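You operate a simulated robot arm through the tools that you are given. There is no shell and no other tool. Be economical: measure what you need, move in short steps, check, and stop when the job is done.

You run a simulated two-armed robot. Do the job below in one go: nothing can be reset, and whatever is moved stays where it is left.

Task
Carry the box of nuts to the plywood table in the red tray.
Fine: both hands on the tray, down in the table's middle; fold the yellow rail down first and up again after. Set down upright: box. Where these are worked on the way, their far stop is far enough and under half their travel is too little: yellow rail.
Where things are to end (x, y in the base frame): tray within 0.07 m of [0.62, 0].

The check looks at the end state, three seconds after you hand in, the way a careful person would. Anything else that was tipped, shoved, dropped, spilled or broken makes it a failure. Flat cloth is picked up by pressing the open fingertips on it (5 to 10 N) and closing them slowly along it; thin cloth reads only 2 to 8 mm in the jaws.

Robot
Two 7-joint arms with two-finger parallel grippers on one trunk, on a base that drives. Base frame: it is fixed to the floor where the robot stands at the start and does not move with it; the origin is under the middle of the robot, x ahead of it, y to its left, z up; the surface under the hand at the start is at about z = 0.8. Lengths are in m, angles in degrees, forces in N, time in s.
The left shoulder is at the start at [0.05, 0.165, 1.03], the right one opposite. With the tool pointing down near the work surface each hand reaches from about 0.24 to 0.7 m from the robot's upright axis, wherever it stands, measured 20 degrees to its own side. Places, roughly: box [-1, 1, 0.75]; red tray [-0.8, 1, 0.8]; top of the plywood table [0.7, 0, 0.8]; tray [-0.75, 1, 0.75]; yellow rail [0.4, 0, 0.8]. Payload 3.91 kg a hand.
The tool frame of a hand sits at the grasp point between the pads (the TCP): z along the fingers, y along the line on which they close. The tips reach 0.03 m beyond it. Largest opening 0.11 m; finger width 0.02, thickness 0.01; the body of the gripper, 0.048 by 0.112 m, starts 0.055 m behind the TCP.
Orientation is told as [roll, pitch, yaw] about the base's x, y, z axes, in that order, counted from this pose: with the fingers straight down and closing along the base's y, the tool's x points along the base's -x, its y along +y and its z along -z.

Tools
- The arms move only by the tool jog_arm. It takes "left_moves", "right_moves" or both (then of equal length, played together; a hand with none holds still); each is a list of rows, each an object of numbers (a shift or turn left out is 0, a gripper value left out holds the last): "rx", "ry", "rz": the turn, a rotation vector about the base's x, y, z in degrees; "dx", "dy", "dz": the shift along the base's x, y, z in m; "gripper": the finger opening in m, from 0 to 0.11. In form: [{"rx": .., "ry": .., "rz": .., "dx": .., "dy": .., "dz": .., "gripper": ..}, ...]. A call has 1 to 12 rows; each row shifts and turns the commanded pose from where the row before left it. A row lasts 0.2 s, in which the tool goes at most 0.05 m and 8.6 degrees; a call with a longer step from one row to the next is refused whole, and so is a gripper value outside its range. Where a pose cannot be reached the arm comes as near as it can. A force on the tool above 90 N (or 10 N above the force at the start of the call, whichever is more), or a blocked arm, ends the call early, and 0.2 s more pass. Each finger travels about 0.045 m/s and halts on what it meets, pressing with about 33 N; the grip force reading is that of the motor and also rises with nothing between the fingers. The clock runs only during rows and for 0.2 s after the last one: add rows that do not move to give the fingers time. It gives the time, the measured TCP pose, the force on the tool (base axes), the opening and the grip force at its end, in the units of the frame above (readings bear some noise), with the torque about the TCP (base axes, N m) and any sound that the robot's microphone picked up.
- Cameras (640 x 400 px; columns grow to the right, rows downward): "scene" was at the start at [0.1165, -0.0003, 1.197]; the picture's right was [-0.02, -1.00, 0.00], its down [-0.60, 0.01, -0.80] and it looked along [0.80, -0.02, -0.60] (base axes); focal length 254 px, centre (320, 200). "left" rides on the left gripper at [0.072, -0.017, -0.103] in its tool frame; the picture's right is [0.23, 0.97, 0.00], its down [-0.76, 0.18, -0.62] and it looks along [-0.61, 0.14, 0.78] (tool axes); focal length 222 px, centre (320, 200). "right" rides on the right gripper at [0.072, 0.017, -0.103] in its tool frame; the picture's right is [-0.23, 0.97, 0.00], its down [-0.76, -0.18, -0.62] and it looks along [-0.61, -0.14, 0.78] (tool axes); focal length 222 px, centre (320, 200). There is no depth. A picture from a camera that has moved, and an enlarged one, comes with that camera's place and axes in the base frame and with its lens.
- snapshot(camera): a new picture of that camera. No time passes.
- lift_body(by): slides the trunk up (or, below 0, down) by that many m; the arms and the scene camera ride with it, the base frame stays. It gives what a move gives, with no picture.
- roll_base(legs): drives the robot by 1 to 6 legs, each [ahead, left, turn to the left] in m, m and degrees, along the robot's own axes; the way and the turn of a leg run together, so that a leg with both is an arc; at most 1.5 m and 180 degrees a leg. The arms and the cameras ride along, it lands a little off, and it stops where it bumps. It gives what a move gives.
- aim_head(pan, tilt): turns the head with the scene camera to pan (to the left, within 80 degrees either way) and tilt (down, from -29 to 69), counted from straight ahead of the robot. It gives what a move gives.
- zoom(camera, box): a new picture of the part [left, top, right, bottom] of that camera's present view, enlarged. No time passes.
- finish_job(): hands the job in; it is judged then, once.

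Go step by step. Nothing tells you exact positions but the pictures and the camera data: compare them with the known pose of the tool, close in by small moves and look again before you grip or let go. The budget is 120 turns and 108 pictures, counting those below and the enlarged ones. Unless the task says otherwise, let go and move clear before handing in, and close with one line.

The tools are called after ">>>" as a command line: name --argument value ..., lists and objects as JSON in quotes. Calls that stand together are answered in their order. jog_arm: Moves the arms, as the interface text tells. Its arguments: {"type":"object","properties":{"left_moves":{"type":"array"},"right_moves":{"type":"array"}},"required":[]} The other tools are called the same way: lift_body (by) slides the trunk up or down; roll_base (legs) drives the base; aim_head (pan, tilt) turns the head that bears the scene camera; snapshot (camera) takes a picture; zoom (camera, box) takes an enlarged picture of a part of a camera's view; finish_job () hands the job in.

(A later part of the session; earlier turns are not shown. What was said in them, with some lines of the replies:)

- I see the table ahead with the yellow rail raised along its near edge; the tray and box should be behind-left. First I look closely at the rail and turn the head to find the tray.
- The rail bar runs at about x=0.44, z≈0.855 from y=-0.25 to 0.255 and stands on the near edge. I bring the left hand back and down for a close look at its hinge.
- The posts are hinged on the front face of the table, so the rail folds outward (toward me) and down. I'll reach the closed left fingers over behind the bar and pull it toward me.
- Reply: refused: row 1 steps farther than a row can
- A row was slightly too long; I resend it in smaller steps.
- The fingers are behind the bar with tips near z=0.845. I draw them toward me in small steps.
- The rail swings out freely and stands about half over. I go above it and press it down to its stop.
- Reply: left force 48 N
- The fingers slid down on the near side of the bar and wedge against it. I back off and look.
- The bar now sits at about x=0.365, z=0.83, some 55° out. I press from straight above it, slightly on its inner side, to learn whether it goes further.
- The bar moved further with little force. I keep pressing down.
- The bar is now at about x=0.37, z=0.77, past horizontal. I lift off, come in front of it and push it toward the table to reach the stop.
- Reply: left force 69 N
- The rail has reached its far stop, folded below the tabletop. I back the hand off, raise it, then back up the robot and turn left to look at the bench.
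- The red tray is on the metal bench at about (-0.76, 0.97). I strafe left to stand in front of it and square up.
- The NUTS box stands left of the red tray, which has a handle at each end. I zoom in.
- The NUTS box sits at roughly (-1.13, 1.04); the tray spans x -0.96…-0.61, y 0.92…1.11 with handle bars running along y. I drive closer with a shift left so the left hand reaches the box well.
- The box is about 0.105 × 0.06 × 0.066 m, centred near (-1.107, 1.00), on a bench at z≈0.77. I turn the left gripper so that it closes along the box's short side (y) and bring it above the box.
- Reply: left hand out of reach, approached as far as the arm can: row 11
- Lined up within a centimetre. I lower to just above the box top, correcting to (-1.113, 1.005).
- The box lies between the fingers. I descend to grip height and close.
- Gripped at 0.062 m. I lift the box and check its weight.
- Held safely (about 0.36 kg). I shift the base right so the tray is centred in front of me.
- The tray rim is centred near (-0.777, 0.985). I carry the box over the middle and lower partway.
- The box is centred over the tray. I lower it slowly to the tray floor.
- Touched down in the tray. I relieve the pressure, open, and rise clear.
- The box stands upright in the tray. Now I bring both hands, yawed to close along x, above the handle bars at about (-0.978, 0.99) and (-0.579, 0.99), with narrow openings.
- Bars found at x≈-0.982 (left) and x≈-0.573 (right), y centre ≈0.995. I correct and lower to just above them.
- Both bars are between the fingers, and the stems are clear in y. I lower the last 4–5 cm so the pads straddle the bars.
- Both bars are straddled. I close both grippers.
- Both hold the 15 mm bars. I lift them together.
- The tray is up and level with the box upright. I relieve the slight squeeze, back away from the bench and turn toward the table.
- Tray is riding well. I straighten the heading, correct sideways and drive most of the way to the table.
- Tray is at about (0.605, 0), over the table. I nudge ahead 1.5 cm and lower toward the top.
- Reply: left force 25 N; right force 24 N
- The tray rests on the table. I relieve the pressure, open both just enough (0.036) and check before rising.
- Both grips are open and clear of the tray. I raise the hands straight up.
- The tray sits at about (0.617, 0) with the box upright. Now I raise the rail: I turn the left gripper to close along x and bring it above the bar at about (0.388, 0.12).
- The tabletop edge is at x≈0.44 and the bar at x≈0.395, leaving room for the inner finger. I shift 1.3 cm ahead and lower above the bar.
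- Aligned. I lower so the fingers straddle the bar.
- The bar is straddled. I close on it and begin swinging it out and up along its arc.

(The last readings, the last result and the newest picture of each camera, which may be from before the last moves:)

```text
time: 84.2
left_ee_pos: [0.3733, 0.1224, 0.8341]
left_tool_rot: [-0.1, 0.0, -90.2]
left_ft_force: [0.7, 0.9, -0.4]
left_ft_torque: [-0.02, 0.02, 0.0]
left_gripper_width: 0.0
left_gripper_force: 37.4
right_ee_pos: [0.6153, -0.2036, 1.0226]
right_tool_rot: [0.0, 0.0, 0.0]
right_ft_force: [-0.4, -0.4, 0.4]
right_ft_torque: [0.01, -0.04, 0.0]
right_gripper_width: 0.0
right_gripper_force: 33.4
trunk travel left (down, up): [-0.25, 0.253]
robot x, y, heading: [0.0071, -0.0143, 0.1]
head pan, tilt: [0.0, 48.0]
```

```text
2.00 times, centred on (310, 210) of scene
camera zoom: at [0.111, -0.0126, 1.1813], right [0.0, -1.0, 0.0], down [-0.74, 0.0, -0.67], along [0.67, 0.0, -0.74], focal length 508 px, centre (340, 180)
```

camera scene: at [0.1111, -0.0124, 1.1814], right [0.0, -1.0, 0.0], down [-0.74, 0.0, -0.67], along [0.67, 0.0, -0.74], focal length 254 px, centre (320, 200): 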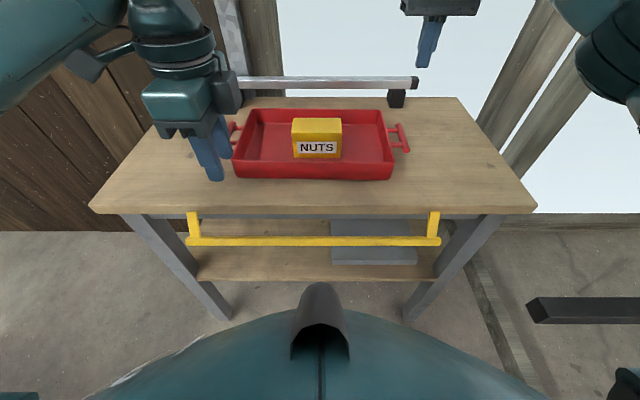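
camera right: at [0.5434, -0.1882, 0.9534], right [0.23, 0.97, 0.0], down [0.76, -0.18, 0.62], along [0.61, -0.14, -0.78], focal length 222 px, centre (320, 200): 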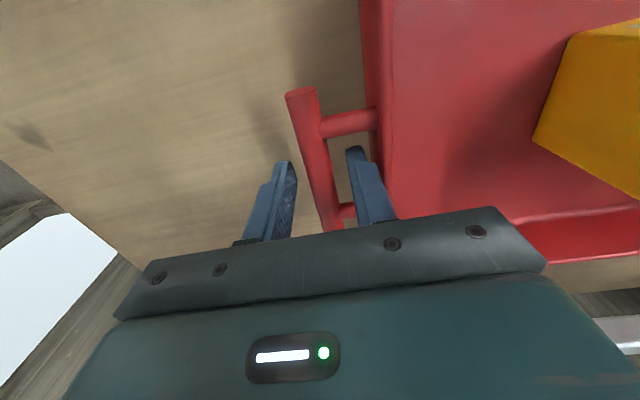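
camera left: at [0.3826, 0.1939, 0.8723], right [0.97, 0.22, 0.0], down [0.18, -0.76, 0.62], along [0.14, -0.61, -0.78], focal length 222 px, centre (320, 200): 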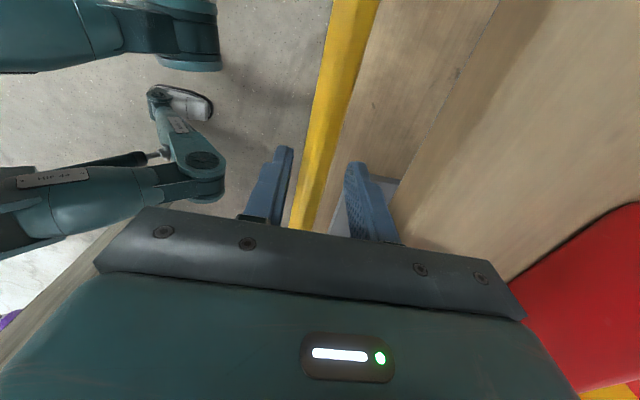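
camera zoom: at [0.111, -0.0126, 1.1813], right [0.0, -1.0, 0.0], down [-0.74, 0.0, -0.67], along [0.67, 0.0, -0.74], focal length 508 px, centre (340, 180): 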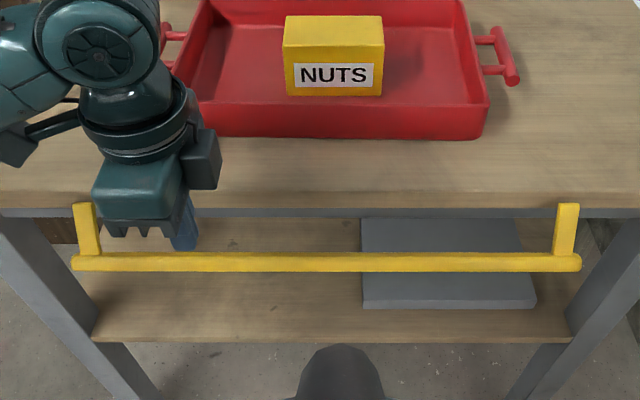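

The grip slid off: the bar sits slightly lower than I thought. Instead I put the closed fingers between bar and table and pull the bar outward first.

>>> jog_arm --left_moves '[{"dx": 0.02, "dz": 0.01}, {"dx": 0.027}, {"dz": -0.02}, {"dz": -0.02}, {"dz": -0.015}, {"dz": -0.015}, {"dz": -0.006}, {}]'

>>> snapshot --camera "left"

>>> zoom --camera "scene" --box '[150, 110, 470, 310]'

```text
time: 86.0
left_ee_pos: [0.4185, 0.122, 0.7662]
left_tool_rot: [0.0, -0.1, -90.3]
left_ft_force: [-0.1, -1.7, 0.4]
left_ft_torque: [0.0, 0.0, -0.01]
left_gripper_width: 0.0
left_gripper_force: 37.8
right_ee_pos: [0.6168, -0.2036, 1.0234]
right_tool_rot: [0.0, 0.0, 0.0]
right_ft_force: [0.6, -0.1, -0.3]
right_ft_torque: [0.0, 0.0, -0.02]
right_gripper_width: 0.0
right_gripper_force: 33.0
trunk travel left (down, up): [-0.25, 0.253]
robot x, y, heading: [0.0056, -0.0137, 0.2]
head pan, tilt: [0.0, 48.0]
```

```text
41 pictures are left
camera left: at [0.403, 0.194, 0.8697], right [0.97, 0.22, 0.0], down [0.18, -0.76, 0.62], along [0.14, -0.61, -0.78], focal length 222 px, centre (320, 200)
```

left: 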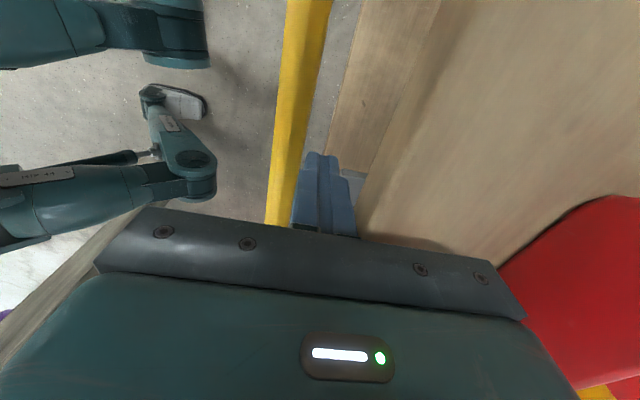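

```text
2.00 times, centred on (310, 210) of scene
camera zoom: at [0.111, -0.0125, 1.1813], right [0.0, -1.0, 0.0], down [-0.74, 0.0, -0.67], along [0.67, 0.0, -0.74], focal length 508 px, centre (340, 180)
```

zoom: 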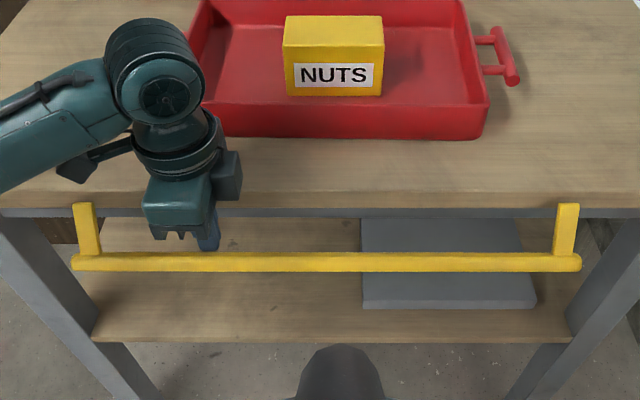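

Fingers are between bar and table. I pull toward me in small steps.

>>> jog_arm --left_moves '[{"dx": -0.008}, {"dx": -0.008}, {"dx": -0.007, "dz": 0.002}, {"dx": -0.006, "dz": 0.003}, {}]'

>>> zoom --camera "scene" --box '[150, 110, 470, 310]'

>>> snapshot --camera "left"

```text
time: 87.2
left_ee_pos: [0.4012, 0.1217, 0.7787]
left_tool_rot: [1.7, -0.2, -89.5]
left_ft_force: [51.0, 0.6, 28.7]
left_ft_torque: [0.27, -0.95, -0.47]
left_gripper_width: 0.0003
left_gripper_force: 37.6
right_ee_pos: [0.6177, -0.2024, 1.0212]
right_tool_rot: [0.1, 0.2, 0.1]
right_ft_force: [-0.5, 1.1, 0.2]
right_ft_torque: [-0.03, -0.02, -0.01]
right_gripper_width: 0.0
right_gripper_force: 33.2
trunk travel left (down, up): [-0.25, 0.253]
robot x, y, heading: [0.0009, -0.0123, 0.1]
head pan, tilt: [0.0, 48.0]
```

```text
2.00 times, centred on (310, 210) of scene
camera zoom: at [0.113, -0.0131, 1.1812], right [0.0, -1.0, 0.0], down [-0.74, 0.0, -0.67], along [0.67, 0.0, -0.74], focal length 508 px, centre (340, 180)
```

zoom: 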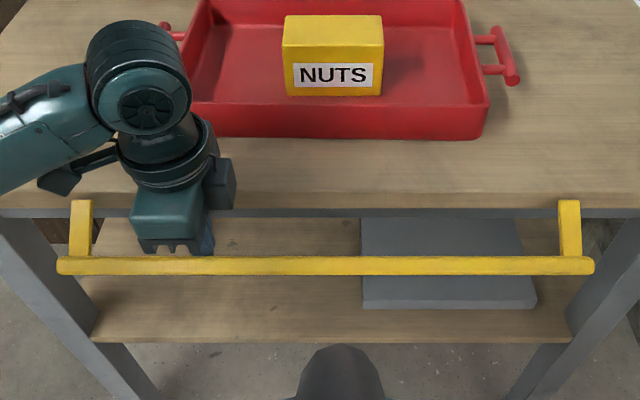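

```text
38 pictures are left
camera left: at [0.3808, 0.194, 0.8815], right [0.97, 0.24, 0.03], down [0.17, -0.76, 0.63], along [0.17, -0.61, -0.78], focal length 222 px, centre (320, 200)
```

left: 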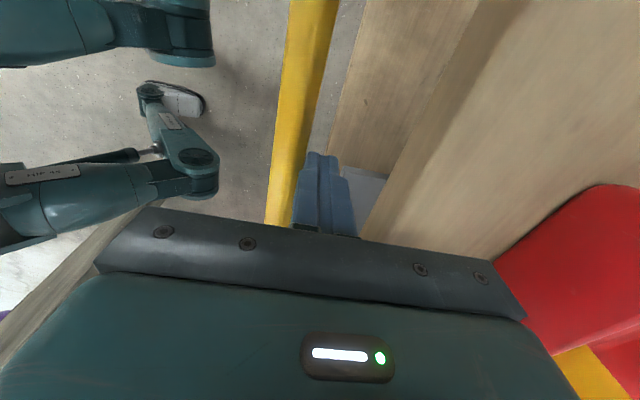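

The bar moved out to about (0.373, 0.776). Now the hand body can clear the table edge, so I reposition above and grip it deeper.

>>> jog_arm --left_moves '[{"dx": 0.012}, {"dz": 0.025}, {"dz": 0.03}, {"dx": -0.02, "gripper": 0.042}, {"dx": -0.01}, {"dz": -0.015}, {"dz": -0.015}, {"dz": -0.01}, {}]'

>>> snapshot --camera "left"

>>> zoom --camera "scene" --box '[150, 110, 470, 310]'

```text
time: 89.2
left_ee_pos: [0.3724, 0.1226, 0.7867]
left_tool_rot: [0.0, 0.0, -90.2]
left_ft_force: [-0.2, -0.6, -0.3]
left_ft_torque: [0.0, -0.02, -0.02]
left_gripper_width: 0.042
left_gripper_force: 0.0
right_ee_pos: [0.6166, -0.2033, 1.0225]
right_tool_rot: [0.0, 0.0, 0.0]
right_ft_force: [-0.7, 0.4, -0.1]
right_ft_torque: [-0.02, 0.01, 0.02]
right_gripper_width: 0.0
right_gripper_force: 32.9
trunk travel left (down, up): [-0.25, 0.253]
robot x, y, heading: [0.0023, -0.0159, -0.2]
head pan, tilt: [0.0, 48.0]
```

```text
37 pictures are left
camera left: at [0.3564, 0.1935, 0.8901], right [0.97, 0.22, 0.0], down [0.18, -0.76, 0.62], along [0.14, -0.61, -0.78], focal length 222 px, centre (320, 200)
```

left: 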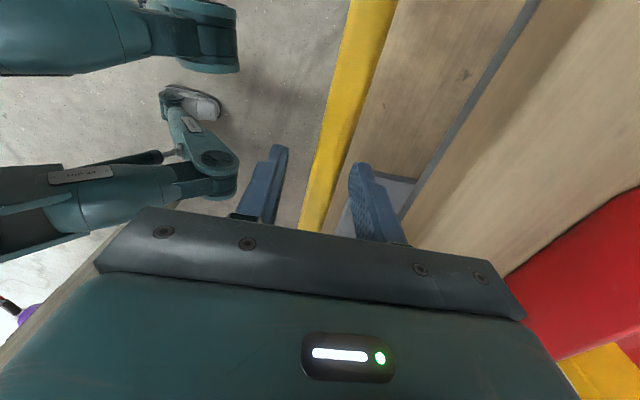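

```text
2.00 times, centred on (310, 210) of scene
camera zoom: at [0.111, -0.0125, 1.1813], right [0.0, -1.0, 0.0], down [-0.74, 0.0, -0.67], along [0.67, 0.0, -0.74], focal length 508 px, centre (340, 180)
```

zoom: 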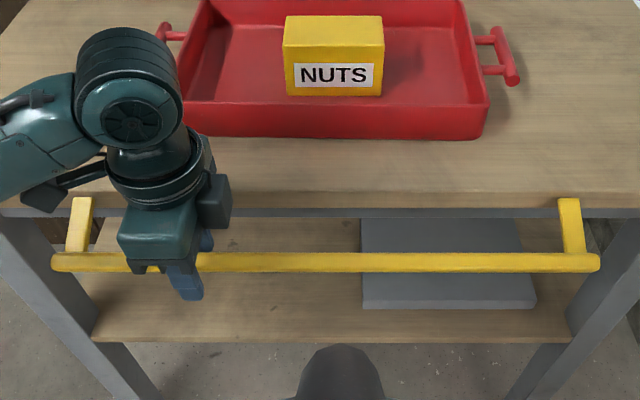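

The bar is now well inside the jaws at about (0.368, 0.786). I close and swing it up along the arc.

>>> jog_arm --left_moves '[{"gripper": 0.02}, {"gripper": 0.005}, {"gripper": 0.0}, {}, {"dx": -0.002, "dz": 0.008}, {"dx": 0.0, "dz": 0.009}, {"dx": 0.002, "dz": 0.012}, {"dx": 0.004, "dz": 0.012}]'

>>> zoom --camera "scene" --box '[150, 110, 470, 310]'

```text
time: 91.0
left_ee_pos: [0.3787, 0.1221, 0.824]
left_tool_rot: [-0.4, 0.1, -90.0]
left_ft_force: [23.0, -11.7, -28.4]
left_ft_torque: [0.21, 0.41, 0.95]
left_gripper_width: 0.0203
left_gripper_force: 44.8
right_ee_pos: [0.6183, -0.203, 1.0199]
right_tool_rot: [0.0, 0.1, 0.1]
right_ft_force: [0.0, -0.3, -0.3]
right_ft_torque: [-0.01, 0.0, -0.02]
right_gripper_width: 0.0
right_gripper_force: 32.8
trunk travel left (down, up): [-0.25, 0.253]
robot x, y, heading: [0.0007, -0.0142, 0.0]
head pan, tilt: [0.0, 48.0]
```

```text
2.00 times, centred on (310, 210) of scene
camera zoom: at [0.1144, -0.0129, 1.1805], right [0.0, -1.0, 0.0], down [-0.75, 0.0, -0.67], along [0.67, 0.0, -0.75], focal length 508 px, centre (340, 180)
```

zoom: 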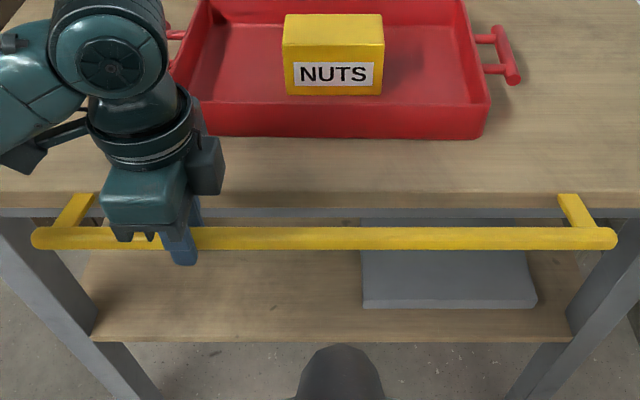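

The rail follows. I continue the arc with more forward motion.

>>> jog_arm --left_moves '[{"dx": 0.006, "dz": 0.006}, {"dx": 0.007, "dz": 0.007}, {"dx": 0.008, "dz": 0.006}, {"dx": 0.008, "dz": 0.005}, {"dx": 0.008, "dz": 0.003}, {"dx": 0.006, "dz": 0.001}, {}]'

>>> zoom --camera "scene" --box '[150, 110, 470, 310]'

```text
time: 92.7
left_ee_pos: [0.4208, 0.1222, 0.8578]
left_tool_rot: [0.7, 0.0, -90.1]
left_ft_force: [4.0, 1.7, 33.5]
left_ft_torque: [-0.15, -0.56, 0.06]
left_gripper_width: 0.0223
left_gripper_force: 45.4
right_ee_pos: [0.6144, -0.2026, 1.0235]
right_tool_rot: [-0.1, 0.0, 0.0]
right_ft_force: [0.2, -0.6, -0.7]
right_ft_torque: [0.01, -0.01, 0.01]
right_gripper_width: 0.0
right_gripper_force: 32.7
trunk travel left (down, up): [-0.25, 0.253]
robot x, y, heading: [0.005, -0.0163, 0.2]
head pan, tilt: [0.0, 48.0]
```

```text
2.00 times, centred on (310, 210) of scene
camera zoom: at [0.1094, -0.0129, 1.1818], right [0.0, -1.0, 0.0], down [-0.74, 0.0, -0.67], along [0.67, 0.0, -0.74], focal length 508 px, centre (340, 180)
```

zoom: 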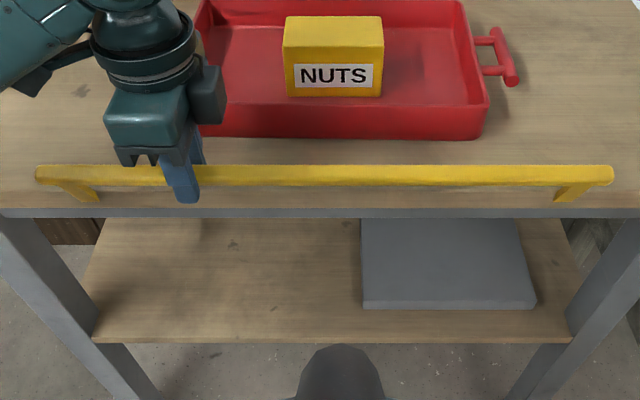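

Almost upright; I push it the last bit forward to its stop.

>>> jog_arm --left_moves '[{"dx": 0.006, "dz": 0.004}, {"dx": 0.007, "dz": 0.001}, {"dx": 0.007}, {"dx": 0.006}, {}]'

>>> zoom --camera "scene" --box '[150, 110, 470, 310]'

```text
time: 93.8
left_ee_pos: [0.4423, 0.1218, 0.8575]
left_tool_rot: [-0.4, 0.3, -90.4]
left_ft_force: [-20.6, 3.4, -10.7]
left_ft_torque: [0.51, -0.13, 0.55]
left_gripper_width: 0.0178
left_gripper_force: 45.1
right_ee_pos: [0.6153, -0.2025, 1.0241]
right_tool_rot: [0.0, -0.2, 0.1]
right_ft_force: [0.6, 0.2, 0.1]
right_ft_torque: [-0.02, 0.03, 0.04]
right_gripper_width: 0.0001
right_gripper_force: 33.7
trunk travel left (down, up): [-0.25, 0.253]
robot x, y, heading: [0.0041, -0.012, 0.1]
head pan, tilt: [0.0, 48.0]
```

```text
2.00 times, centred on (310, 210) of scene
camera zoom: at [0.1097, -0.0121, 1.1812], right [0.0, -1.0, 0.0], down [-0.74, 0.0, -0.67], along [0.67, 0.0, -0.74], focal length 508 px, centre (340, 180)
```

zoom: 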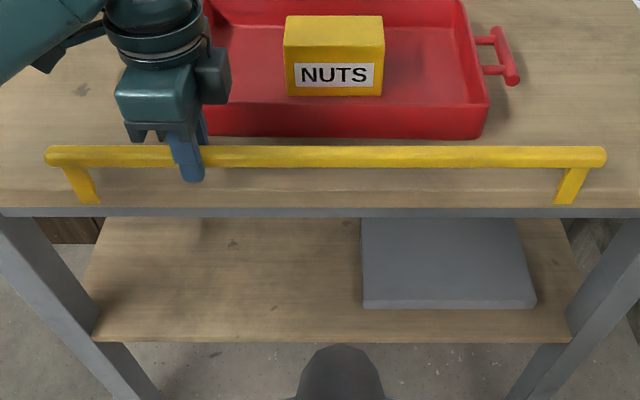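

It matches its original upright pose and presses on the stop. I ease, release and lift away.

>>> jog_arm --left_moves '[{"dx": -0.003}, {"gripper": 0.03}, {"gripper": 0.045}, {}, {"dz": 0.03}, {"dz": 0.04}, {"dz": 0.05}, {"dz": 0.05}, {"dy": 0.04}, {"dy": 0.04}]'

>>> snapshot --camera "scene"

```text
time: 96.0
left_ee_pos: [0.4438, 0.2017, 1.0301]
left_tool_rot: [0.1, 0.1, -90.3]
left_ft_force: [-0.8, -0.5, -0.1]
left_ft_torque: [0.0, 0.0, -0.01]
left_gripper_width: 0.0448
left_gripper_force: 0.1
right_ee_pos: [0.6163, -0.2026, 1.0232]
right_tool_rot: [0.0, 0.1, 0.0]
right_ft_force: [0.2, 0.2, -0.8]
right_ft_torque: [0.02, 0.01, 0.02]
right_gripper_width: 0.0
right_gripper_force: 32.7
trunk travel left (down, up): [-0.25, 0.253]
robot x, y, heading: [0.0057, -0.0137, 0.4]
head pan, tilt: [0.0, 48.0]
```

```text
32 pictures are left
camera scene: at [0.1109, -0.0122, 1.1814], right [0.0, -1.0, 0.0], down [-0.74, 0.0, -0.67], along [0.67, 0.0, -0.74], focal length 254 px, centre (320, 200)
```

scene: 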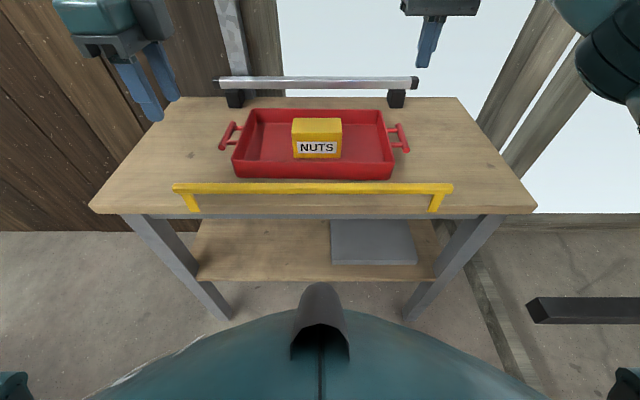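

The rail is up again, and the tray sits in the middle of the table with the box upright. Both hands are clear.

>>> finish_job

```text
The job is handed in.
```

The red tray with the NUTS box upright in it was carried with both hands and set down at about (0.62, 0) on the plywood table. The yellow rail was folded down first and is up again, and both hands are clear.
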